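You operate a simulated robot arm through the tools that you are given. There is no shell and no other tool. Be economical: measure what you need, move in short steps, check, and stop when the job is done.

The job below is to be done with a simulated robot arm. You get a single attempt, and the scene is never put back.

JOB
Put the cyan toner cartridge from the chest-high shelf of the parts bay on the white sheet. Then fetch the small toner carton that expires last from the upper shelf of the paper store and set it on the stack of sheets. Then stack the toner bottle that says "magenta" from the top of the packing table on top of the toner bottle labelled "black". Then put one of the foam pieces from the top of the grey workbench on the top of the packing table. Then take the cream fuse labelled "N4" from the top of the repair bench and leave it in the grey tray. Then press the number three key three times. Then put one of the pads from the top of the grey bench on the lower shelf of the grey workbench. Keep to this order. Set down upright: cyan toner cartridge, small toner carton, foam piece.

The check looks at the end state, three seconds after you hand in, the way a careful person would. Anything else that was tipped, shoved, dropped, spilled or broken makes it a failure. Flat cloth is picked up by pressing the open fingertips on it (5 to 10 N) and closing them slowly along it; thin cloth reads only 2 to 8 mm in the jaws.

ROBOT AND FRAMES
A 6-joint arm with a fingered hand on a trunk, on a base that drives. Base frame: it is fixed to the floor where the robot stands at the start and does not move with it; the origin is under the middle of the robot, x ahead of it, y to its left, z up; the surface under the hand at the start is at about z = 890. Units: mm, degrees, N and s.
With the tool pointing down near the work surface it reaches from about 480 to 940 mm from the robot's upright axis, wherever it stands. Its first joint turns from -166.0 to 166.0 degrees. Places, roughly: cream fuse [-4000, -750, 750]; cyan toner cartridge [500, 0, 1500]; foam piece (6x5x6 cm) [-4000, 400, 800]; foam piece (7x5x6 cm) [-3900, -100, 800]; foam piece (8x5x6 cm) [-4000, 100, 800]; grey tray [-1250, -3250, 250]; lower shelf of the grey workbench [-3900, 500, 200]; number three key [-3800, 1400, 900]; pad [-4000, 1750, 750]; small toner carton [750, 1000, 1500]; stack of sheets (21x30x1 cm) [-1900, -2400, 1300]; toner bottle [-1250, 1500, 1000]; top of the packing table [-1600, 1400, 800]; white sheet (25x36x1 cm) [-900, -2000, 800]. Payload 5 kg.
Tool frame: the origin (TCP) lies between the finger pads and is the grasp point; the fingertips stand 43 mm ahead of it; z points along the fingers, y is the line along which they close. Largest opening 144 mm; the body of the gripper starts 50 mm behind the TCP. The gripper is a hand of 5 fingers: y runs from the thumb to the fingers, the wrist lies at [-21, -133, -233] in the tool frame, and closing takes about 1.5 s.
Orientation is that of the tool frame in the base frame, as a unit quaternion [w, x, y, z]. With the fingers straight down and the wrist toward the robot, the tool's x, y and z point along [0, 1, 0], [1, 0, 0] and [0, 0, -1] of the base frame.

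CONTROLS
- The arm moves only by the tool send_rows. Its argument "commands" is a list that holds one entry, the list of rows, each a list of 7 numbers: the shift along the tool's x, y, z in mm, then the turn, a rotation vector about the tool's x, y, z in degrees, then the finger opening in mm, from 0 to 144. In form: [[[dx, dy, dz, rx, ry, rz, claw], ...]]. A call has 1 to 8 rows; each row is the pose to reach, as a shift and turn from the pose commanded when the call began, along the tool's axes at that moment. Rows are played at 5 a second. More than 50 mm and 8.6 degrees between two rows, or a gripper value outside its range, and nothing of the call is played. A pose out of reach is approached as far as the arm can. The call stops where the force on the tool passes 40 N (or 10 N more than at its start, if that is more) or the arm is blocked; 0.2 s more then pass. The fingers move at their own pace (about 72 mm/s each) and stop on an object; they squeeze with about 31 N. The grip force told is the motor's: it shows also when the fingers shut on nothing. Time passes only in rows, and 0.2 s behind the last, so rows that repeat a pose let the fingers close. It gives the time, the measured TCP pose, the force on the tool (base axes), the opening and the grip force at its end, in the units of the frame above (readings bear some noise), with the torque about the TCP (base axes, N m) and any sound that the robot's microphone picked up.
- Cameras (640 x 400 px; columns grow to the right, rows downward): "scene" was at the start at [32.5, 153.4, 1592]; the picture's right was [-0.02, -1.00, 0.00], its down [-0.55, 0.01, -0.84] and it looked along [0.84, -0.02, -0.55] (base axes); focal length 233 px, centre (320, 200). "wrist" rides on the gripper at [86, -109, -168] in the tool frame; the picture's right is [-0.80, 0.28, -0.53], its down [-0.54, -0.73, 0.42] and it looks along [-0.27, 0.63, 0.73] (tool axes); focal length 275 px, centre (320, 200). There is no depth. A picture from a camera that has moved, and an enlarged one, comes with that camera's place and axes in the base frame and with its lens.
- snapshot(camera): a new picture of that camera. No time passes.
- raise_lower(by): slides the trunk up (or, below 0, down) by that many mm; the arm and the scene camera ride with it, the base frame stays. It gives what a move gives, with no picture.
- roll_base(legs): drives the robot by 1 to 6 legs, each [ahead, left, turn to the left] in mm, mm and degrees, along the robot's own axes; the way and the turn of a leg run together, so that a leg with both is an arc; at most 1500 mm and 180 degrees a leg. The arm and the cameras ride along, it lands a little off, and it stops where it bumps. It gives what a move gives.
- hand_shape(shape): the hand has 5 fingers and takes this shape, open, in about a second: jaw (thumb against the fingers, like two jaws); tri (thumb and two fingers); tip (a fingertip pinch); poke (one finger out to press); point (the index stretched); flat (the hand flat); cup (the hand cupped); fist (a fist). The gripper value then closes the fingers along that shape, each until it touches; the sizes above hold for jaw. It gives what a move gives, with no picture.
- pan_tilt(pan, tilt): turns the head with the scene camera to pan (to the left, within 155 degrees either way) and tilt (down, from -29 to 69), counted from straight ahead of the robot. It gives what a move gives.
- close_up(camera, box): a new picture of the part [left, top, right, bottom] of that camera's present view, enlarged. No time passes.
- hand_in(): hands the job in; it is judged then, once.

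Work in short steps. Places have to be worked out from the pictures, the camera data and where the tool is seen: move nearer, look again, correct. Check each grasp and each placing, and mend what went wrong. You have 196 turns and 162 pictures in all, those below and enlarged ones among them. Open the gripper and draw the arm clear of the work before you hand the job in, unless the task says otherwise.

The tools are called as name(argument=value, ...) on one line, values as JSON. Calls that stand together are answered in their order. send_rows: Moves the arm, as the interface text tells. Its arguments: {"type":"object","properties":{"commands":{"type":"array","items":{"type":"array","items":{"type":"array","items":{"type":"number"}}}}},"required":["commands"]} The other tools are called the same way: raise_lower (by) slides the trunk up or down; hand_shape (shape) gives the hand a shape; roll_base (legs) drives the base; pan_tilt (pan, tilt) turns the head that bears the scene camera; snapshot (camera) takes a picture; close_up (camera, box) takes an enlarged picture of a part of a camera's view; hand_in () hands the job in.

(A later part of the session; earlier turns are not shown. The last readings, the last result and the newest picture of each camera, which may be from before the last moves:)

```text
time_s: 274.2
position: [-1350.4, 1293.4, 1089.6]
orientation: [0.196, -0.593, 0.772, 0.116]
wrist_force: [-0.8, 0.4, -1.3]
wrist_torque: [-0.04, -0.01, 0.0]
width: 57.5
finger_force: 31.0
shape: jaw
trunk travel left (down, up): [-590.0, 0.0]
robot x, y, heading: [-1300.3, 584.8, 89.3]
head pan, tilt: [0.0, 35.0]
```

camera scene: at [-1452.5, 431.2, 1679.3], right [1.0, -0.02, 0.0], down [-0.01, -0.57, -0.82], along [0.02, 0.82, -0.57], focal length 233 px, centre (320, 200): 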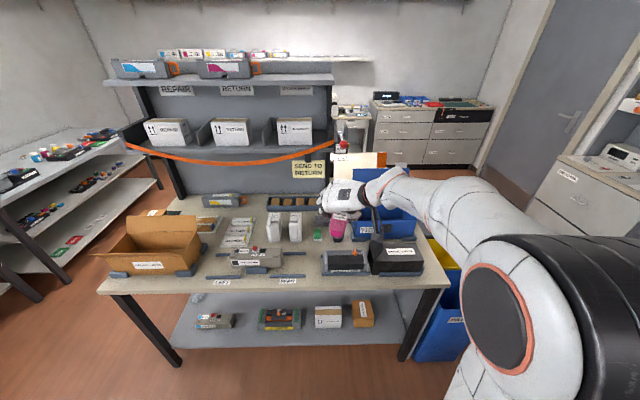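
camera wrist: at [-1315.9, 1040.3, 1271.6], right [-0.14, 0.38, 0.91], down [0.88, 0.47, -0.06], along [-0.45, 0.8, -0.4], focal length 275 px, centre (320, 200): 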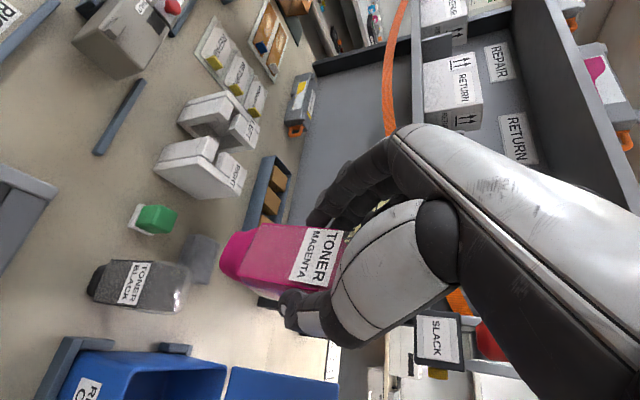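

send_rows(commands=[[[1, 0, 2, 0, 0, 0, 20], [1.8, 0, 3.6, 0, 0, 0, 20], [2.6, 0, 5.4, 0, 0, 0, 20], [3.5, 0, 7.2, 0, 0, 0, 20], [3.5, 0, 7.2, 0, 0, 0, 20]]])

close_up(camera="scene", box=[290, 205, 390, 268])

close_up(camera="wrist", box=[100, 170, 340, 320])

```text
time_s: 275.4
position: [-1348.3, 1292.3, 1084.0]
orientation: [0.197, -0.593, 0.772, 0.117]
wrist_force: [-1.6, 0.0, 9.5]
wrist_torque: [0.48, -0.08, 0.01]
width: 57.8
finger_force: 31.3
shape: jaw
trunk travel left (down, up): [-590.0, 0.0]
robot x, y, heading: [-1298.5, 585.9, 89.0]
head pan, tilt: [0.0, 35.0]
```

```text
6.35 times, centred on (340, 236) of scene
camera zoom: at [-1449.9, 615.9, 1679.4], right [1.0, -0.02, 0.0], down [-0.01, -0.57, -0.82], along [0.01, 0.82, -0.57], focal length 1482 px, centre (193, -32)
```

zoom: 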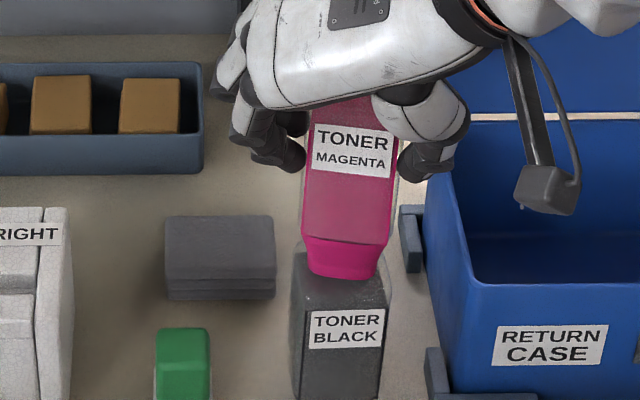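

```text
2.67 times, centred on (220, 245) of wrist
camera zoom: at [-1291.6, 1118.5, 1201.7], right [-0.19, 0.55, 0.82], down [0.89, 0.45, -0.1], along [-0.42, 0.7, -0.57], focal length 734 px, centre (587, 80)
```

zoom: 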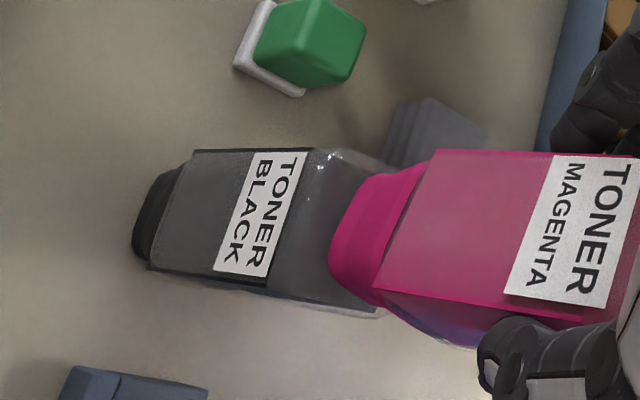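

Contact, but the black bottle tilts back slightly: the contact is too far north. I raise 7 mm and check that it settles back.

send_rows(commands=[[[-1.5, 0, -3, 0, 0, 0, 20], [-3.1, 0, -6.3, 0, 0, 0, 20], [-3.1, 0, -6.3, 0, 0, 0, 20]]])

close_up(camera="scene", box=[290, 205, 390, 268])

```text
time_s: 276.2
position: [-1349.4, 1291.4, 1089.1]
orientation: [0.196, -0.593, 0.772, 0.115]
wrist_force: [0.6, -0.3, -2.7]
wrist_torque: [-0.06, 0.02, -0.02]
width: 58.1
finger_force: 31.1
shape: jaw
trunk travel left (down, up): [-590.0, 0.0]
robot x, y, heading: [-1294.0, 587.6, 89.2]
head pan, tilt: [0.0, 35.0]
```

```text
6.35 times, centred on (340, 236) of scene
camera zoom: at [-1449.9, 617.0, 1679.2], right [1.0, -0.02, 0.0], down [-0.01, -0.57, -0.82], along [0.01, 0.82, -0.57], focal length 1482 px, centre (193, -32)
```

zoom: 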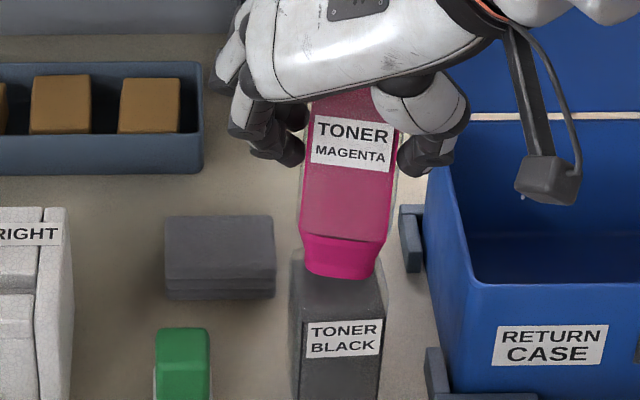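

The black bottle stood back upright, unmoved. The torque suggests contact at the magenta's rear base edge, i.e. it leans back ~5°. I pitch back 5°, shift 12 mm south and 6 mm up, and re-view.

send_rows(commands=[[[-2.7, 0, -5.4, 0, 0, 0, 20], [2, -1, -8, 0, -2.5, 0, 20], [7.7, -3, -10.4, 0, -5, 0, 20], [7.7, -3, -10.4, 0, -5, 0, 20]]])

close_up(camera="scene", box=[290, 205, 390, 268])

close_up(camera="wrist", box=[100, 170, 340, 320])

```text
time_s: 277.2
position: [-1348.8, 1278.7, 1095.2]
orientation: [0.23, -0.588, 0.762, 0.142]
wrist_force: [0.2, 0.1, -1.7]
wrist_torque: [-0.04, -0.02, 0.06]
width: 58.2
finger_force: 30.9
shape: jaw
trunk travel left (down, up): [-590.0, 0.0]
robot x, y, heading: [-1295.5, 587.3, 89.2]
head pan, tilt: [0.0, 35.0]
```

```text
6.35 times, centred on (340, 236) of scene
camera zoom: at [-1449.9, 617.0, 1679.2], right [1.0, -0.02, 0.0], down [-0.01, -0.57, -0.82], along [0.01, 0.82, -0.57], focal length 1482 px, centre (193, -32)
```

zoom: 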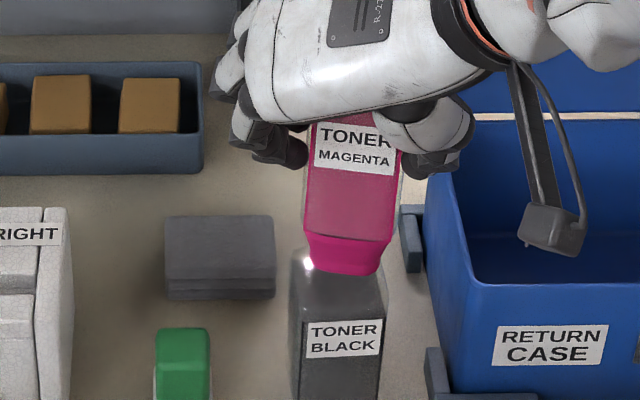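

```text
2.67 times, centred on (220, 245) of wrist
camera zoom: at [-1293.6, 1097.2, 1199.7], right [-0.21, 0.48, 0.85], down [0.89, 0.46, -0.04], along [-0.41, 0.75, -0.52], focal length 734 px, centre (587, 80)
```

zoom: 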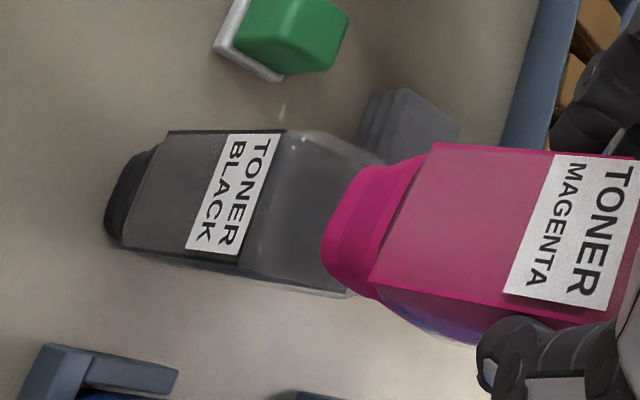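

Alignment in roll matches the black bottle. I descend gently in ~2 mm steps to touch and read the torque.

send_rows(commands=[[[1, 0, 1.8, 0, 0, 0, 20], [2, 0, 3.5, 0, 0, 0, 20], [3, 0, 5.2, 0, 0, 0, 20], [4, 0, 7, 0, 0, 0, 20], [4.6, 0, 7.8, 0, 0, 0, 20], [4.6, 0, 7.8, 0, 0, 0, 20]]])

close_up(camera="scene", box=[290, 205, 390, 268])

```text
time_s: 278.6
position: [-1349.0, 1281.1, 1086.4]
orientation: [0.23, -0.589, 0.762, 0.142]
wrist_force: [0.2, 0.1, -1.9]
wrist_torque: [-0.04, 0.03, -0.02]
width: 58.0
finger_force: 30.9
shape: jaw
trunk travel left (down, up): [-590.0, 0.0]
robot x, y, heading: [-1295.9, 585.1, 88.7]
head pan, tilt: [0.0, 35.0]
```

```text
6.35 times, centred on (340, 236) of scene
camera zoom: at [-1449.9, 616.9, 1679.3], right [1.0, -0.02, 0.0], down [-0.01, -0.57, -0.82], along [0.01, 0.82, -0.57], focal length 1482 px, centre (193, -32)
```

zoom: 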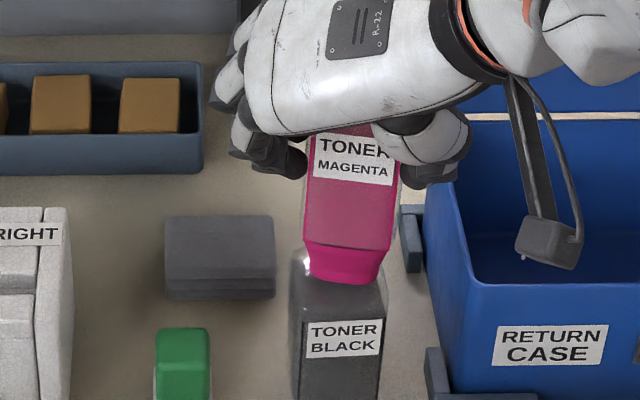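

send_rows(commands=[[[0.5, 0, 0.9, 0, 0, 0, 20], [1, 0, 1.8, 0, 0, 0, 20], [1.5, 0, 2.6, 0, 0, 0, 20], [2, 0, 3.5, 0, 0, 0, 20], [2, 0, 3.5, 0, 0, 0, 20]]])

```text
time_s: 279.8
position: [-1349.4, 1281.6, 1081.9]
orientation: [0.23, -0.588, 0.762, 0.143]
wrist_force: [-0.8, 0.0, 0.8]
wrist_torque: [-0.04, -0.05, 0.01]
width: 57.9
finger_force: 31.6
shape: jaw
trunk travel left (down, up): [-590.0, 0.0]
robot x, y, heading: [-1298.0, 587.9, 89.3]
head pan, tilt: [0.0, 35.0]
```

Contact with almost no torque – good. 2 mm more and check.

send_rows(commands=[[[0.5, 0, 0.9, 0, 0, 0, 20], [1, 0, 1.8, 0, 0, 0, 20], [1, 0, 1.8, 0, 0, 0, 20]]])

close_up(camera="scene", box=[290, 205, 390, 268])

close_up(camera="wrist", box=[100, 170, 340, 320])

```text
time_s: 280.6
position: [-1348.3, 1281.3, 1080.3]
orientation: [0.229, -0.587, 0.763, 0.143]
wrist_force: [-0.4, 0.7, 4.7]
wrist_torque: [0.26, -0.05, 0.05]
width: 58.1
finger_force: 31.3
shape: jaw
trunk travel left (down, up): [-590.0, 0.0]
robot x, y, heading: [-1296.3, 588.4, 89.2]
head pan, tilt: [0.0, 35.0]
```

```text
6.35 times, centred on (340, 236) of scene
camera zoom: at [-1449.9, 616.3, 1679.3], right [1.0, -0.02, 0.0], down [-0.01, -0.57, -0.82], along [0.01, 0.82, -0.57], focal length 1482 px, centre (193, -32)
```

zoom: 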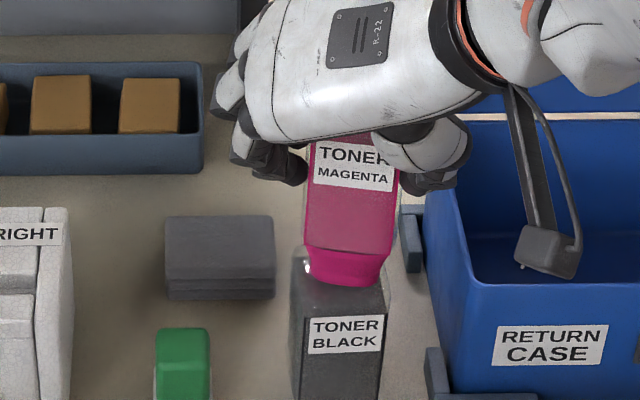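

```text
2.67 times, centred on (220, 245) of wrist
camera zoom: at [-1293.3, 1097.7, 1185.0], right [-0.21, 0.48, 0.85], down [0.89, 0.46, -0.04], along [-0.41, 0.75, -0.52], focal length 734 px, centre (587, 80)
```

zoom: 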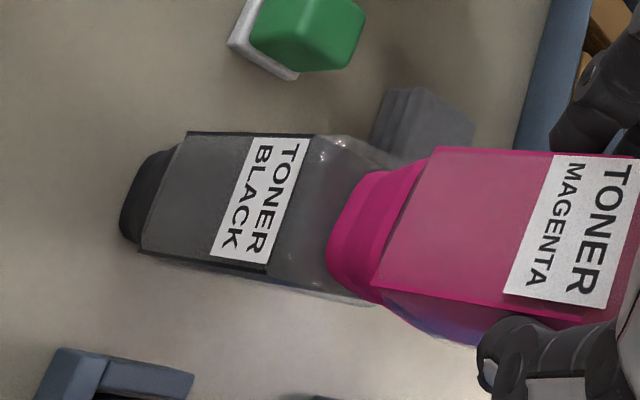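

Contact-level geometry now says the magenta base is ~12 mm north and ~4 mm east of black's centre. I raise 5 mm, shift (−4,−15), pitch 2° more and re-touch.

send_rows(commands=[[[-2.6, 0, -4.3, 0, 0, 0, 20], [4, 0, -8, 0, -1, 0, 20], [10.7, -0.5, -12.3, 0, -2, 0, 20], [10.7, -0.5, -12.3, 0, -2, 0, 20], [12.3, -0.5, -9.8, 0, -2, 0, 20], [13.3, -0.5, -8, 0, -2, 0, 20], [13.3, -0.5, -8, 0, -2, 0, 20]]])

close_up(camera="scene", box=[290, 205, 390, 268])

```text
time_s: 282.2
position: [-1352.4, 1266.5, 1079.8]
orientation: [0.243, -0.585, 0.758, 0.152]
wrist_force: [-0.2, -0.9, -1.6]
wrist_torque: [-0.04, -0.02, 0.03]
width: 58.1
finger_force: 31.1
shape: jaw
trunk travel left (down, up): [-590.0, 0.0]
robot x, y, heading: [-1294.0, 585.2, 89.5]
head pan, tilt: [0.0, 35.0]
```

```text
6.35 times, centred on (340, 236) of scene
camera zoom: at [-1449.9, 617.0, 1679.3], right [1.0, -0.02, 0.0], down [-0.01, -0.57, -0.82], along [0.01, 0.82, -0.57], focal length 1482 px, centre (193, -32)
```

zoom: 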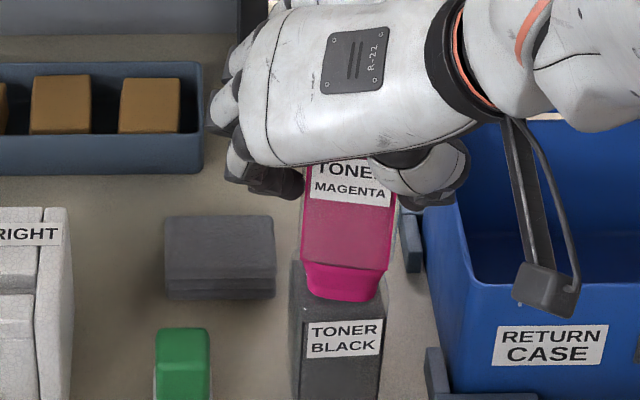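

send_rows(commands=[[[0.5, 0, 0.9, 0, 0, 0, 20], [1, 0, 1.7, 0, 0, 0, 20], [1.6, 0, 2.5, 0, 0, 0, 20], [2.2, 0, 3.3, 0, 0, 0, 20], [2.2, 0, 3.3, 0, 0, 0, 20]]])

close_up(camera="wrist", box=[100, 170, 340, 320])

```text
time_s: 283.4
position: [-1352.8, 1264.3, 1077.4]
orientation: [0.244, -0.585, 0.758, 0.153]
wrist_force: [-0.6, -2.5, 17.8]
wrist_torque: [0.49, -0.01, 0.05]
width: 58.3
finger_force: 30.5
shape: jaw
trunk travel left (down, up): [-590.0, 0.0]
robot x, y, heading: [-1297.6, 586.8, 88.8]
head pan, tilt: [0.0, 35.0]
```

```text
2.67 times, centred on (220, 245) of wrist
camera zoom: at [-1298.0, 1078.2, 1176.2], right [-0.22, 0.45, 0.87], down [0.89, 0.46, -0.02], along [-0.41, 0.76, -0.5], focal length 734 px, centre (587, 80)
```

zoom: 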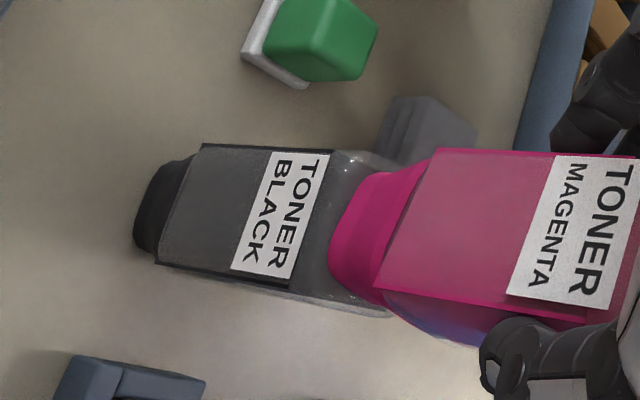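

Firm contact (~20 N) and the black bottle stays upright this time. Checking the scene view.

close_up(camera="scene", box=[290, 205, 390, 268])

```text
6.35 times, centred on (340, 236) of scene
camera zoom: at [-1450.0, 614.8, 1679.5], right [1.0, -0.02, 0.0], down [-0.01, -0.57, -0.82], along [0.01, 0.82, -0.57], focal length 1482 px, centre (193, -32)
```

zoom: 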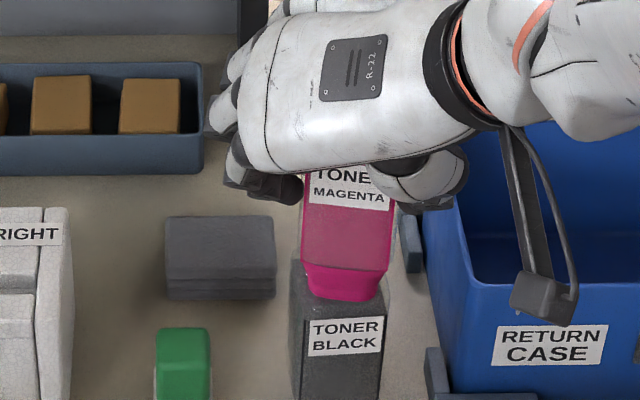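

Magenta rests over the black bottle with offset within ~8 mm. I unload ~2 mm and open the fingers gently.

send_rows(commands=[[[-0.6, 0, -0.9, 0, 0, 0, 20], [-1, 0, -1.6, 0, 0, 0, 20], [-1, 0, -1.6, 0, 0, 0, 20], [-1, 0, -1.6, 0, 0, 0, 62], [-1, 0, -1.6, 0, 0, 0, 70], [-1, 0, -1.6, 0, 0, 0, 80], [-1, 0, -1.6, 0, 0, 0, 90], [-1, 0, -1.6, 0, 0, 0, 96]]])

close_up(camera="scene", box=[290, 205, 390, 268])

```text
time_s: 285.2
position: [-1354.3, 1265.0, 1076.6]
orientation: [0.244, -0.585, 0.758, 0.151]
wrist_force: [-0.7, 0.4, -0.4]
wrist_torque: [-0.01, -0.02, -0.03]
width: 95.6
finger_force: 0.1
shape: jaw
trunk travel left (down, up): [-590.0, 0.0]
robot x, y, heading: [-1298.1, 584.1, 88.9]
head pan, tilt: [0.0, 35.0]
```

```text
6.35 times, centred on (340, 236) of scene
camera zoom: at [-1449.9, 616.8, 1679.2], right [1.0, -0.02, 0.0], down [-0.01, -0.57, -0.82], along [0.01, 0.82, -0.57], focal length 1482 px, centre (193, -32)
```

zoom: 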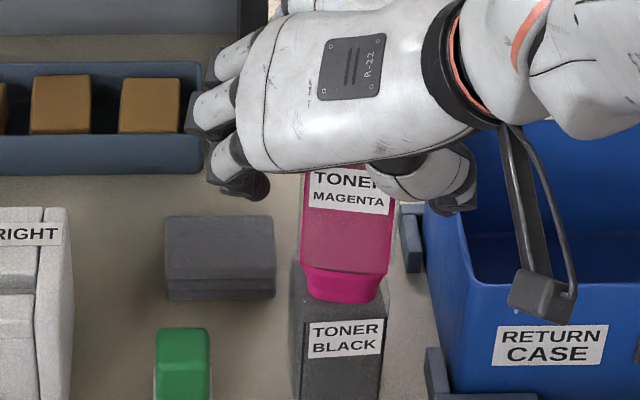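

It stands. I open further and withdraw up and back along the tool axis.

send_rows(commands=[[[0, 0, 0, 0, 0, 0, 115], [0, 0, 0, 0, 0, 0, 120], [0, 0, -15, 0, 0, 0, 120], [0, 0, -35, 0, 0, 0, 120], [0, 0, -70, 0, 0, 0, 120], [0, 0, -110, 0, 0, 0, 120], [0, 0, -150, 0, 0, 0, 120]]])

close_up(camera="scene", box=[260, 170, 420, 270])

```text
time_s: 286.8
position: [-1381.9, 1186.7, 1204.3]
orientation: [0.243, -0.586, 0.758, 0.152]
wrist_force: [0.2, -0.8, 1.5]
wrist_torque: [0.01, 0.01, 0.0]
width: 119.7
finger_force: 0.0
shape: jaw
trunk travel left (down, up): [-590.0, 0.0]
robot x, y, heading: [-1298.1, 589.0, 89.2]
head pan, tilt: [0.0, 35.0]
```

```text
4.00 times, centred on (340, 220) of scene
camera zoom: at [-1450.0, 616.0, 1679.2], right [1.0, -0.02, 0.0], down [-0.01, -0.57, -0.82], along [0.01, 0.82, -0.57], focal length 934 px, centre (240, 120)
```

zoom: 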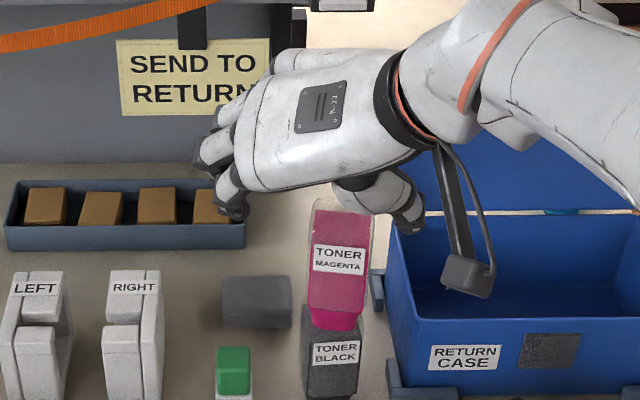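

The stack stands well. Next the foam: I back off, turn west and drive to the west benches.

roll_base(legs=[[-300, 0, 0], [0, 0, 90], [950, 0, 0], [900, 0, 0]])

pan_tilt(pan=0, tilt=38)

snapshot(camera="scene")

```text
time_s: 301.5
position: [-3746.1, 331.5, 1203.7]
orientation: [-0.069, 0.948, -0.139, -0.278]
wrist_force: [-0.3, 0.5, -0.1]
wrist_torque: [-0.04, -0.04, -0.04]
width: 119.5
finger_force: 0.2
shape: jaw
trunk travel left (down, up): [-590.0, 0.0]
robot x, y, heading: [-3139.7, 394.0, 177.1]
head pan, tilt: [0.0, 35.0]
```

```text
time_s: 302.1
position: [-3747.0, 331.5, 1202.5]
orientation: [-0.07, 0.948, -0.14, -0.278]
wrist_force: [-0.1, 0.3, -0.6]
wrist_torque: [0.0, -0.02, -0.03]
width: 119.8
finger_force: 0.0
shape: jaw
trunk travel left (down, up): [-590.0, 0.0]
robot x, y, heading: [-3144.3, 390.5, 177.2]
head pan, tilt: [0.0, 38.0]
```

```text
48 pictures are left
camera scene: at [-3172.6, 238.7, 1674.7], right [0.05, 1.0, 0.0], down [0.61, -0.03, -0.79], along [-0.79, 0.04, -0.62], focal length 233 px, centre (320, 200)
```

scene: 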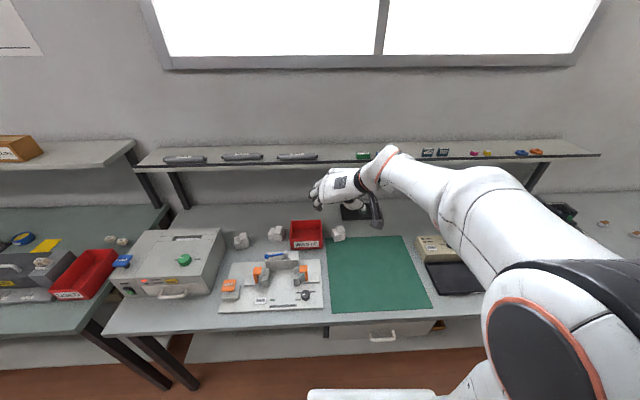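

The foam cubes are around the red bin on the workbench. Zooming in.

close_up(camera="scene", box=[220, 200, 380, 300])

```text
4.00 times, centred on (300, 250) of scene
camera zoom: at [-3172.6, 238.7, 1674.7], right [0.05, 1.0, 0.0], down [0.61, -0.03, -0.79], along [-0.79, 0.04, -0.62], focal length 934 px, centre (400, 0)
```

zoom: 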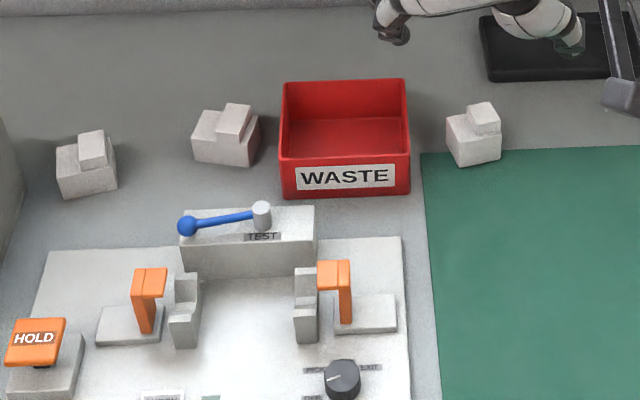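

The rightmost foam piece is best accessible. I lower the trunk 150 mm to triangulate (and use the wrist view).

raise_lower(by=-150)

close_up(camera="scene", box=[270, 160, 430, 260])

snapshot(camera="wrist")

```text
time_s: 303.9
position: [-3746.7, 331.9, 1053.7]
orientation: [-0.07, 0.948, -0.14, -0.278]
wrist_force: [-0.5, 0.1, -0.6]
wrist_torque: [0.0, 0.0, 0.02]
width: 119.8
finger_force: 0.1
shape: jaw
trunk travel left (down, up): [-440.0, 150.0]
robot x, y, heading: [-3141.3, 391.7, 177.2]
head pan, tilt: [0.0, 38.0]
```

```text
4.00 times, centred on (350, 210) of scene
camera zoom: at [-3172.5, 238.7, 1524.7], right [0.05, 1.0, 0.0], down [0.61, -0.03, -0.79], along [-0.79, 0.04, -0.62], focal length 934 px, centre (200, 160)
```

zoom: 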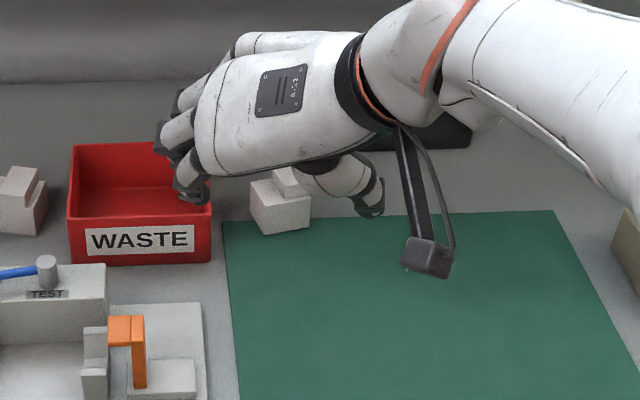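

```text
45 pictures are left
camera wrist: at [-3558.8, 379.3, 1152.7], right [-0.46, -0.2, 0.87], down [-0.43, 0.9, -0.02], along [-0.78, -0.38, -0.5], focal length 275 px, centre (320, 200)
```

wrist: 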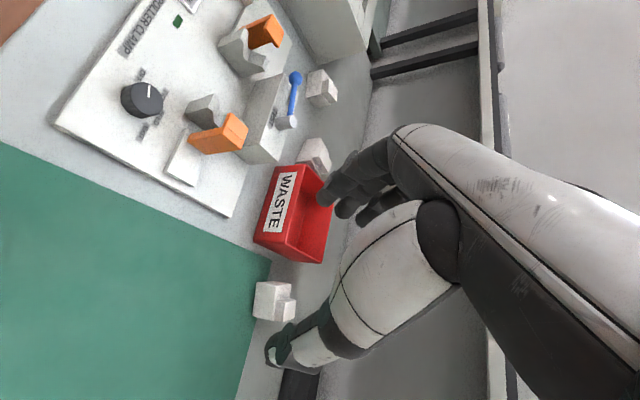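

Foam: bench z≈828, near face from (-3925,349) to (-3938,399), centre ≈(-3960,367), faces turned 14°. I bring the hand to vertical with matching yaw, above it, opening 90.

send_rows(commands=[[[-21, 5, 23, -1.7, 4.5, -4.3, 90], [-43, 10, 46, -3.5, 9, -8.5, 90], [-64, 15, 69, -5.2, 13.5, -12.8, 90], [-86, 20, 92, -7, 18, -17.1, 90], [-107, 25, 115, -8.7, 22.4, -21.4, 90], [-129, 29, 138, -10.5, 26.9, -25.6, 90], [-150, 34, 161, -12.2, 31.4, -29.9, 90], [-150, 34, 161, -12.2, 31.4, -29.9, 90]]])

snapshot(camera="wrist")

close_up(camera="scene", box=[270, 150, 430, 250])

```text
time_s: 305.6
position: [-3889.2, 353.5, 982.0]
orientation: [0.001, 0.993, 0.122, 0.0]
wrist_force: [0.5, 0.2, -0.5]
wrist_torque: [-0.02, -0.06, 0.0]
width: 90.3
finger_force: 0.1
shape: jaw
out of reach, approached as far as the arm can: row 6, 7, 8
trunk travel left (down, up): [-440.0, 150.0]
robot x, y, heading: [-3139.8, 392.7, 177.4]
head pan, tilt: [0.0, 38.0]
```

```text
44 pictures are left
camera wrist: at [-3833.2, 479.7, 1149.4], right [-0.7, -0.47, 0.53], down [-0.7, 0.57, -0.42], along [-0.11, -0.67, -0.73], focal length 275 px, centre (320, 200)
```

wrist: 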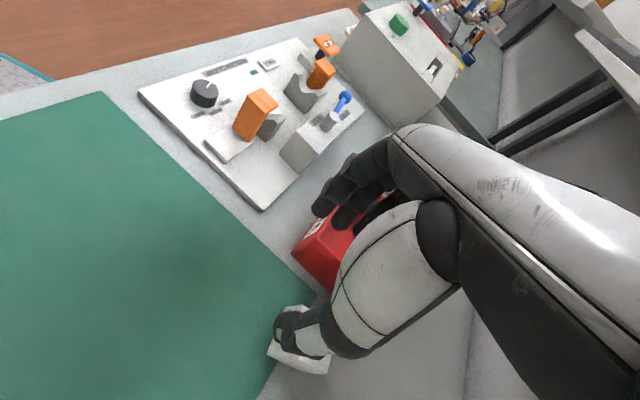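

```text
4.00 times, centred on (350, 200) of scene
camera zoom: at [-3173.3, 238.8, 1524.6], right [0.05, 1.0, 0.0], down [0.62, -0.03, -0.79], along [-0.79, 0.04, -0.62], focal length 934 px, centre (200, 200)
```

zoom: 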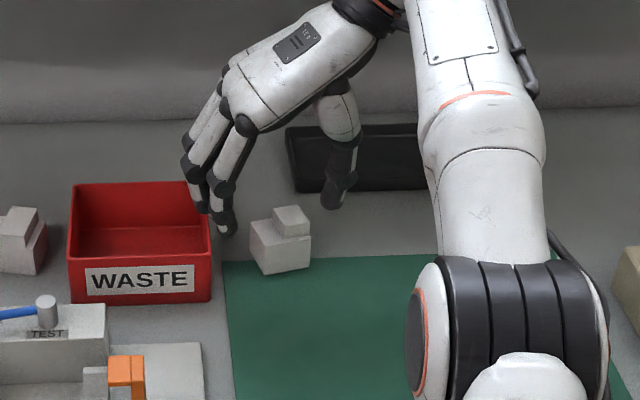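

Vertical pose is right but reach-limited; I drive 75 mm closer.

roll_base(legs=[[75, 0, 0]])

close_up(camera="scene", box=[270, 170, 430, 270])

snapshot(camera="wrist")

```text
time_s: 306.7
position: [-3963.3, 359.9, 986.5]
orientation: [0.0, 0.993, 0.12, -0.003]
wrist_force: [-0.1, 0.5, -0.2]
wrist_torque: [-0.01, 0.01, -0.05]
width: 89.9
finger_force: 0.1
shape: jaw
trunk travel left (down, up): [-440.0, 150.0]
robot x, y, heading: [-3213.0, 398.7, 176.7]
head pan, tilt: [0.0, 38.0]
```

```text
4.00 times, centred on (350, 220) of scene
camera zoom: at [-3245.1, 242.7, 1524.9], right [0.06, 1.0, 0.0], down [0.61, -0.03, -0.79], along [-0.79, 0.04, -0.61], focal length 934 px, centre (200, 120)
```

zoom: 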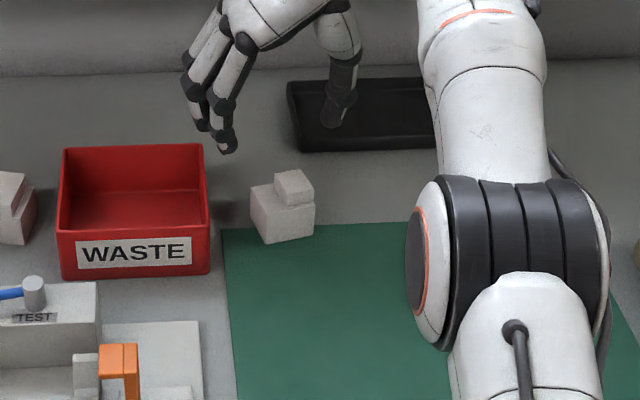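

```text
41 pictures are left
camera wrist: at [-3904.8, 485.9, 1153.3], right [-0.7, -0.46, 0.54], down [-0.7, 0.58, -0.42], along [-0.12, -0.67, -0.73], focal length 275 px, centre (320, 200)
```

wrist: 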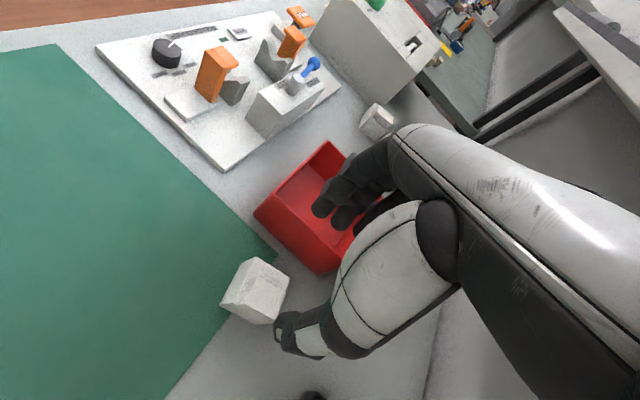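

Foam centre ≈(-3965,369) by both cameras. I shift 9 mm and descend to z≈915.

send_rows(commands=[[[0, -5, 10, 0, 0, 0, 90], [-1, -9, 25, 0, 0, 0, 90], [-1, -9, 40, 0, 0, 0, 90], [-1, -9, 55, 0, 0, 0, 90], [-1, -9, 71, 0, 0, 0, 90], [-1, -9, 71, 0, 0, 0, 90]]])

snapshot(camera="wrist")

close_up(camera="scene", box=[270, 170, 430, 270])

```text
time_s: 308.1
position: [-3962.2, 372.4, 934.3]
orientation: [-0.003, 0.993, 0.117, -0.019]
wrist_force: [0.8, 0.1, -0.4]
wrist_torque: [0.0, 0.0, -0.05]
width: 90.3
finger_force: 0.1
shape: jaw
trunk travel left (down, up): [-440.0, 150.0]
robot x, y, heading: [-3217.5, 395.6, 176.7]
head pan, tilt: [0.0, 38.0]
```

```text
40 pictures are left
camera wrist: at [-3898.6, 497.2, 1099.1], right [-0.69, -0.46, 0.56], down [-0.71, 0.58, -0.4], along [-0.14, -0.67, -0.73], focal length 275 px, centre (320, 200)
```

wrist: 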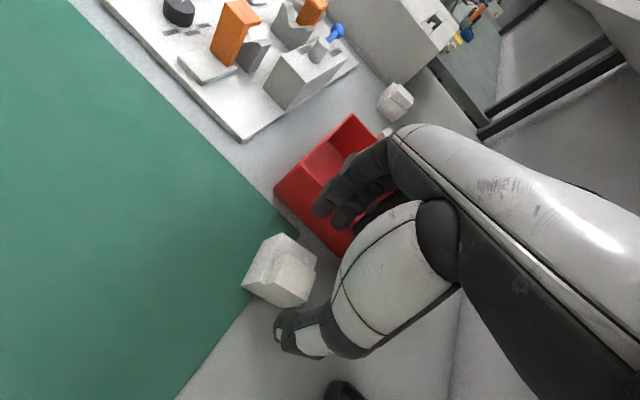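

```text
4.00 times, centred on (350, 220) of scene
camera zoom: at [-3230.3, 243.4, 1525.1], right [0.06, 1.0, 0.0], down [0.61, -0.04, -0.8], along [-0.79, 0.04, -0.61], focal length 934 px, centre (200, 120)
```

zoom: 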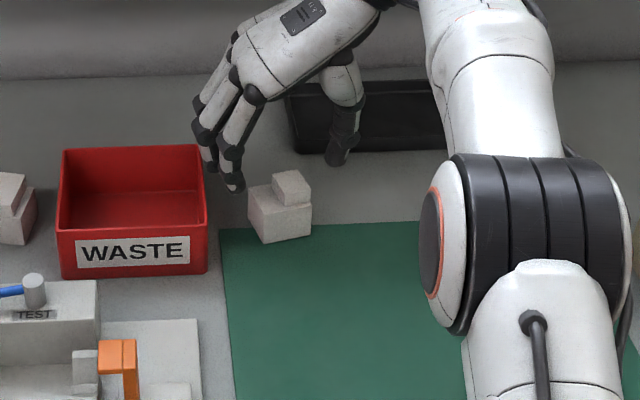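

The hand stopped at 934 instead of 915 and the robot leans a bit – perhaps the arm is at a limit. I check with a hold row.

send_rows(commands=[[[0, 0, 0, 0, 0, 0, 90], [0, 0, 0, 0, 0, 0, 90]]])

snapshot(camera="scene")

```text
time_s: 308.7
position: [-3962.0, 372.2, 932.5]
orientation: [-0.002, 0.993, 0.119, -0.019]
wrist_force: [0.4, 0.4, 0.4]
wrist_torque: [0.07, -0.01, -0.01]
width: 90.0
finger_force: 0.1
shape: jaw
trunk travel left (down, up): [-440.0, 150.0]
robot x, y, heading: [-3214.4, 397.6, 176.7]
head pan, tilt: [0.0, 38.0]
```

```text
38 pictures are left
camera scene: at [-3230.0, 244.2, 1525.2], right [0.06, 1.0, 0.0], down [0.6, -0.04, -0.8], along [-0.79, 0.04, -0.61], focal length 233 px, centre (320, 200)
```

scene: 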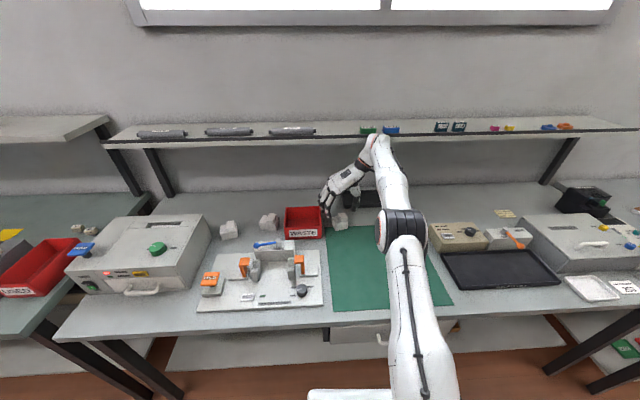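

The upper arm probably rests near the bench edge with the trunk so low. I raise the trunk 130 mm and reach down with the arm instead.

raise_lower(by=130)

send_rows(commands=[[[0, 0, 20, 0, 0, 0, 90], [0, 0, 40, 0, 0, 0, 90], [0, 0, 60, 0, 0, 0, 90], [0, 0, 80, 0, 0, 0, 90], [0, 0, 100, 0, 0, 0, 90], [0, 0, 120, 0, 0, 0, 90], [0, 0, 140, 0, 0, 0, 90], [0, 0, 140, 0, 0, 0, 90]]])

```text
time_s: 309.9
position: [-3914.7, 367.1, 963.0]
orientation: [0.023, 0.989, 0.117, 0.084]
wrist_force: [-0.4, 0.2, 0.6]
wrist_torque: [0.03, 0.04, 0.0]
width: 90.1
finger_force: 0.0
shape: jaw
trunk travel left (down, up): [-548.0, 42.0]
robot x, y, heading: [-3213.4, 394.9, 176.5]
head pan, tilt: [0.0, 38.0]
stopped: the arm was blocked; the commanded pose is now the measured one
```

```text
time_s: 310.7
position: [-3919.6, 363.2, 907.3]
orientation: [0.026, 0.99, 0.115, 0.078]
wrist_force: [2.9, 3.0, 13.2]
wrist_torque: [-1.06, 0.46, 0.14]
width: 89.5
finger_force: 0.0
shape: jaw
trunk travel left (down, up): [-548.0, 42.0]
robot x, y, heading: [-3218.2, 395.0, 176.8]
head pan, tilt: [0.0, 38.0]
stopped in row 4: the force on the tool passed its limit at 44 N (the readings are from after the stop); the commanded pose is now the measured one
```

The wrist met the wall shelf above, and then a finger pressed on something. I lift straight up 50 mm and look.

send_rows(commands=[[[0, 0, -15, 0, 0, 0, 90], [0, 0, -30, 0, 0, 0, 90], [0, 0, -45, 0, 0, 0, 90], [0, 0, -45, 0, 0, 0, 90]]])

snapshot(camera="scene")

snapshot(camera="wrist")

```text
time_s: 311.9
position: [-3910.2, 360.6, 929.2]
orientation: [0.031, 0.987, 0.117, 0.106]
wrist_force: [-0.3, 0.1, -0.1]
wrist_torque: [0.01, -0.02, 0.02]
width: 90.2
finger_force: 0.0
shape: jaw
trunk travel left (down, up): [-548.0, 42.0]
robot x, y, heading: [-3215.6, 393.7, 176.8]
head pan, tilt: [0.0, 38.0]
stopped in row 4: the arm was blocked; the commanded pose is now the measured one
```

```text
37 pictures are left
camera scene: at [-3245.6, 242.4, 1634.8], right [0.06, 1.0, 0.0], down [0.61, -0.03, -0.79], along [-0.79, 0.04, -0.62], focal length 233 px, centre (320, 200)
```

scene: 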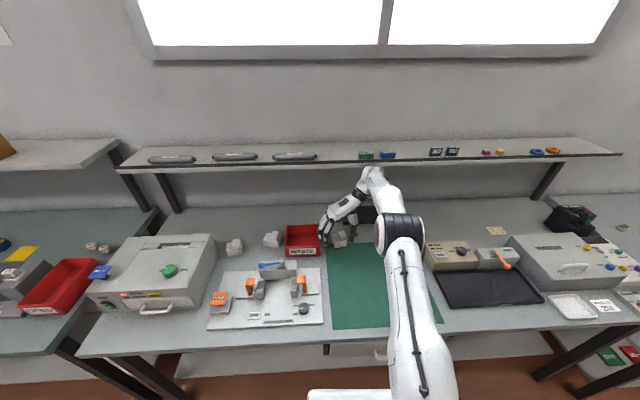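

```text
36 pictures are left
camera wrist: at [-3889.4, 492.2, 1100.7], right [-0.81, -0.44, 0.39], down [-0.59, 0.56, -0.58], along [0.04, -0.7, -0.71], focal length 275 px, centre (320, 200)
```

wrist: 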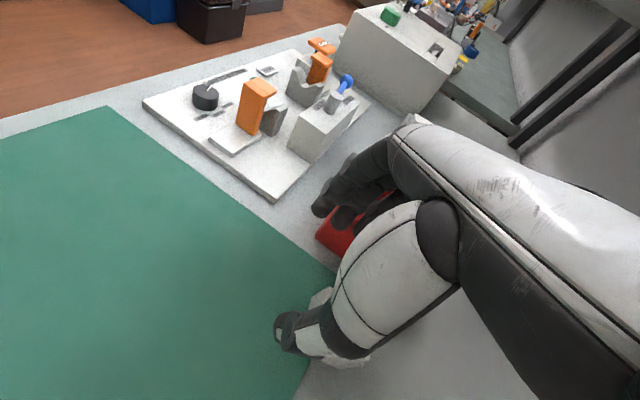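

The wrist is still caught below the wall shelf, so I back the base out 180 mm and look again.

roll_base(legs=[[-180, 0, 0]])

close_up(camera="scene", box=[200, 120, 440, 270])

```text
time_s: 313.4
position: [-3732.4, 353.3, 929.1]
orientation: [0.03, 0.988, 0.115, 0.103]
wrist_force: [-0.2, 0.2, 0.7]
wrist_torque: [-0.02, 0.04, -0.01]
width: 89.7
finger_force: 0.0
shape: jaw
trunk travel left (down, up): [-548.0, 42.0]
robot x, y, heading: [-3039.4, 385.7, 176.6]
head pan, tilt: [0.0, 38.0]
```

```text
2.67 times, centred on (320, 195) of scene
camera zoom: at [-3067.6, 232.4, 1632.7], right [0.06, 1.0, 0.0], down [0.61, -0.04, -0.79], along [-0.79, 0.05, -0.62], focal length 622 px, centre (320, 213)
```

zoom: 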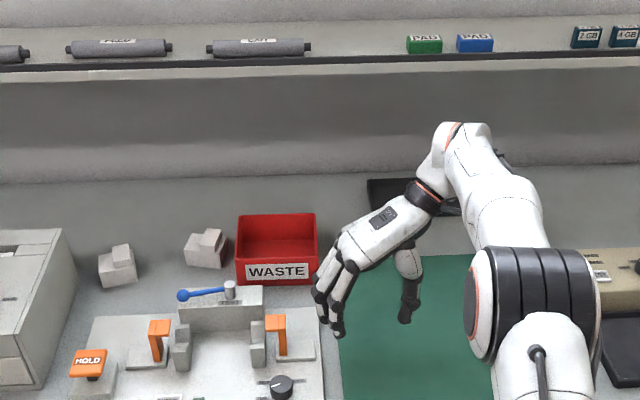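

Free now. I switch to a 55° pitched hand (wrist kept away from the wall shelf), same yaw, ready before the foam.

send_rows(commands=[[[-6, -5, -8, 0.7, -6.6, -0.3, 90], [-12, -10, -16, 1.3, -13.2, -0.6, 90], [-18, -16, -24, 2, -19.8, -0.9, 90], [-25, -21, -32, 2.6, -26.5, -1.3, 90], [-31, -26, -40, 3.3, -33.1, -1.6, 90], [-37, -32, -48, 3.9, -39.7, -1.9, 90], [-43, -37, -56, 4.6, -46.3, -2.2, 90], [-43, -37, -56, 4.6, -46.3, -2.2, 90]]])

roll_base(legs=[[100, 0, 0]])

snapshot(camera="wrist")

close_up(camera="scene", box=[250, 150, 410, 250])

```text
time_s: 315.2
position: [-3807.4, 369.7, 980.9]
orientation: [0.031, 0.958, 0.111, -0.264]
wrist_force: [-0.1, 1.3, -0.7]
wrist_torque: [0.01, 0.01, 0.01]
width: 89.9
finger_force: 0.0
shape: jaw
out of reach, approached as far as the arm can: row 6, 7, 8
trunk travel left (down, up): [-548.0, 42.0]
robot x, y, heading: [-3032.7, 386.2, 176.5]
head pan, tilt: [0.0, 38.0]
```

```text
time_s: 316.4
position: [-3907.2, 375.3, 979.0]
orientation: [0.031, 0.958, 0.112, -0.262]
wrist_force: [-0.3, 0.1, -0.8]
wrist_torque: [-0.04, -0.02, 0.01]
width: 89.9
finger_force: 0.1
shape: jaw
trunk travel left (down, up): [-548.0, 42.0]
robot x, y, heading: [-3137.5, 393.7, 176.7]
head pan, tilt: [0.0, 38.0]
```

```text
34 pictures are left
camera wrist: at [-3777.1, 517.0, 1079.8], right [-0.34, -0.37, 0.86], down [-0.83, 0.55, -0.09], along [-0.44, -0.75, -0.49], focal length 275 px, centre (320, 200)
```

wrist: 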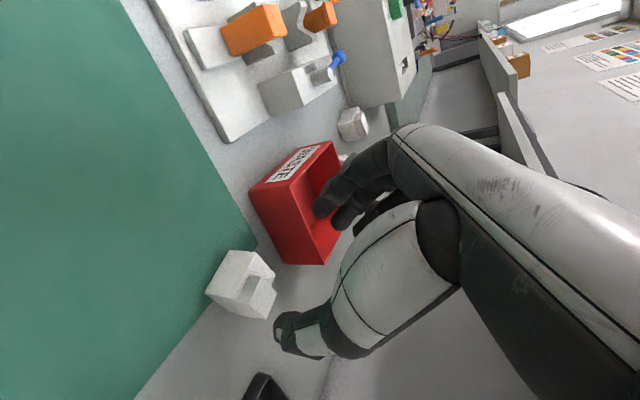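

```text
4.00 times, centred on (330, 200) of scene
camera zoom: at [-3168.1, 238.5, 1632.6], right [0.06, 1.0, 0.0], down [0.61, -0.04, -0.79], along [-0.79, 0.05, -0.62], focal length 934 px, centre (280, 200)
```

zoom: 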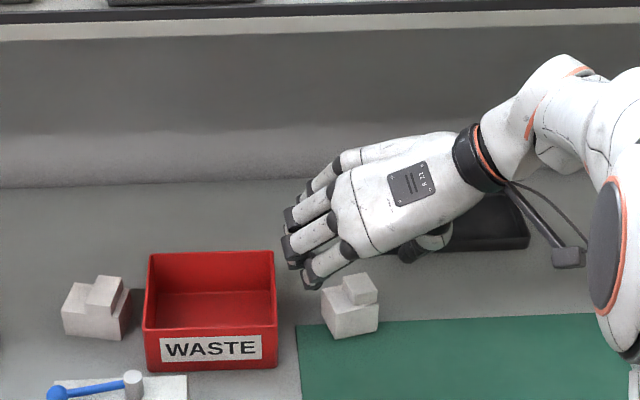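

Foam unmoved, centre ≈(-3964,371). I approach along the tool axis with opening 80.

send_rows(commands=[[[11, -9, 20, 0, 0, 0, 80], [11, -9, 40, 0, 0, 0, 80], [11, -9, 60, 0, 0, 0, 80], [11, -9, 75, 0, 0, 0, 80], [11, -9, 88, 0, 0, 0, 80], [11, -9, 96, 0, 0, 0, 80], [11, -9, 96, 0, 0, 0, 80]]])

snapshot(camera="wrist")

```text
time_s: 318.0
position: [-3949.1, 373.1, 892.4]
orientation: [0.031, 0.959, 0.111, -0.26]
wrist_force: [0.0, 0.5, 0.1]
wrist_torque: [0.0, -0.02, 0.01]
width: 80.6
finger_force: 0.1
shape: jaw
out of reach, approached as far as the arm can: row 1
trunk travel left (down, up): [-548.0, 42.0]
robot x, y, heading: [-3135.5, 393.1, 176.3]
head pan, tilt: [0.0, 38.0]
```

```text
32 pictures are left
camera wrist: at [-3819.2, 514.5, 992.5], right [-0.34, -0.37, 0.86], down [-0.83, 0.55, -0.09], along [-0.44, -0.75, -0.5], focal length 275 px, centre (320, 200)
```

wrist: 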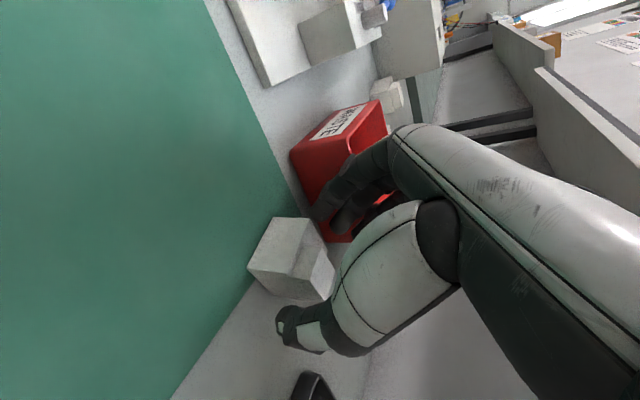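

The foam sits slightly nearer the robot and lower than the pads. I shift 15 mm toward the robot and 8 mm down, then close.

send_rows(commands=[[[6, 0, -1, 0, 0, 0, 80], [12, 0, -1, 0, 0, 0, 80], [17, 0.5, -1, 0, 0, 0, 80], [17, 0.5, -1, 0, 0, 0, 60], [17, 0.5, -1, 0, 0, 0, 40], [17, 0.5, -1, 0, 0, 0, 40], [17, 0.5, -1, 0, 0, 0, 40], [17, 0.5, -1, 0, 0, 0, 40]]])

snapshot(camera="wrist")

```text
time_s: 319.8
position: [-3942.0, 371.4, 890.3]
orientation: [0.028, 0.96, 0.11, -0.257]
wrist_force: [-2.2, -0.3, 6.5]
wrist_torque: [-0.18, 0.24, -0.05]
width: 47.4
finger_force: 31.9
shape: jaw
out of reach, approached as far as the arm can: row 1, 2, 3, 4, 5, 6, 7, 8
trunk travel left (down, up): [-548.0, 42.0]
robot x, y, heading: [-3136.3, 391.7, 176.6]
head pan, tilt: [0.0, 38.0]
```

```text
31 pictures are left
camera wrist: at [-3812.3, 512.5, 992.6], right [-0.35, -0.37, 0.86], down [-0.83, 0.55, -0.09], along [-0.44, -0.74, -0.5], focal length 275 px, centre (320, 200)
```

wrist: 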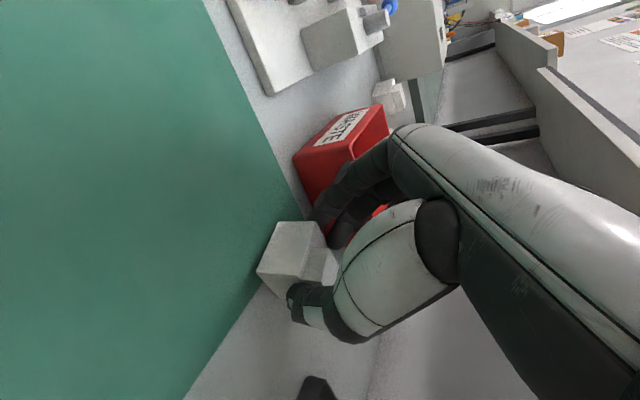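

Gripped (47 mm). I lift with the trunk 42 mm, then back away.

raise_lower(by=42)

roll_base(legs=[[-250, 0, 0]])

snapshot(camera="scene")

```text
time_s: 320.6
position: [-3941.6, 372.1, 930.2]
orientation: [0.028, 0.96, 0.11, -0.257]
wrist_force: [-0.3, -0.3, 0.4]
wrist_torque: [0.01, -0.05, 0.02]
width: 46.5
finger_force: 31.1
shape: jaw
trunk travel left (down, up): [-590.0, 0.0]
robot x, y, heading: [-3133.7, 392.7, 176.5]
head pan, tilt: [0.0, 38.0]
```

```text
time_s: 322.4
position: [-3692.9, 352.6, 931.3]
orientation: [0.028, 0.96, 0.114, -0.256]
wrist_force: [-0.1, 0.6, 0.2]
wrist_torque: [-0.02, -0.01, 0.01]
width: 46.8
finger_force: 30.6
shape: jaw
trunk travel left (down, up): [-590.0, 0.0]
robot x, y, heading: [-2883.1, 378.6, 176.9]
head pan, tilt: [0.0, 38.0]
```

```text
30 pictures are left
camera scene: at [-2917.5, 224.0, 1674.7], right [0.05, 1.0, 0.0], down [0.61, -0.03, -0.79], along [-0.79, 0.04, -0.62], focal length 233 px, centre (320, 200)
```

scene: 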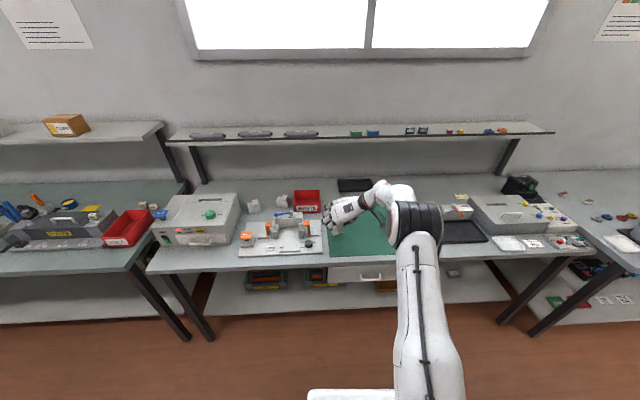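

Foam is held; the others remain. I raise the hand 150 mm, turn north and sidestep toward the packing table's south side.

send_rows(commands=[[[-19, 0, -33, 0, 0, 0, 40], [-38, 0, -65, 0, 0, 0, 40], [-56, 0, -98, 0, 0, 0, 40], [-75, 0, -130, 0, 0, 0, 40], [-75, 0, -130, 0, 0, 0, 40]]])

roll_base(legs=[[0, 0, -87], [-260, 0, 0], [0, -980, 0]])

pan_tilt(pan=0, tilt=32)

snapshot(camera="scene")

```text
time_s: 323.6
position: [-3689.4, 354.1, 1079.9]
orientation: [0.028, 0.959, 0.113, -0.257]
wrist_force: [1.0, -0.3, -0.3]
wrist_torque: [0.0, -0.02, -0.02]
width: 47.0
finger_force: 31.3
shape: jaw
trunk travel left (down, up): [-590.0, 0.0]
robot x, y, heading: [-2884.1, 381.2, 176.8]
head pan, tilt: [0.0, 38.0]
```

```text
time_s: 334.0
position: [-1979.2, 935.4, 1077.7]
orientation: [-0.152, 0.782, -0.568, -0.207]
wrist_force: [0.5, 0.0, -0.6]
wrist_torque: [0.04, 0.02, 0.02]
width: 46.6
finger_force: 30.7
shape: jaw
trunk travel left (down, up): [-590.0, 0.0]
robot x, y, heading: [-1891.0, 136.8, 91.4]
head pan, tilt: [0.0, 38.0]
```

```text
time_s: 334.6
position: [-1978.8, 935.8, 1078.5]
orientation: [-0.153, 0.782, -0.568, -0.208]
wrist_force: [0.5, 0.4, -0.6]
wrist_torque: [0.0, 0.0, 0.03]
width: 46.5
finger_force: 30.9
shape: jaw
trunk travel left (down, up): [-590.0, 0.0]
robot x, y, heading: [-1893.6, 141.1, 91.7]
head pan, tilt: [0.0, 32.0]
```

```text
29 pictures are left
camera scene: at [-2043.1, 162.5, 1683.9], right [1.0, 0.03, 0.0], down [0.01, -0.53, -0.85], along [-0.02, 0.85, -0.53], focal length 233 px, centre (320, 200)
```

scene: 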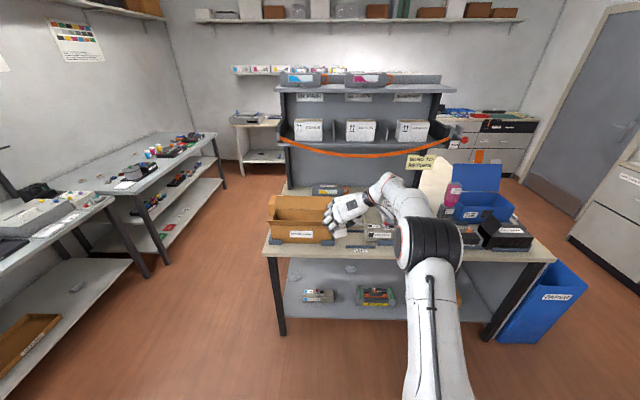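

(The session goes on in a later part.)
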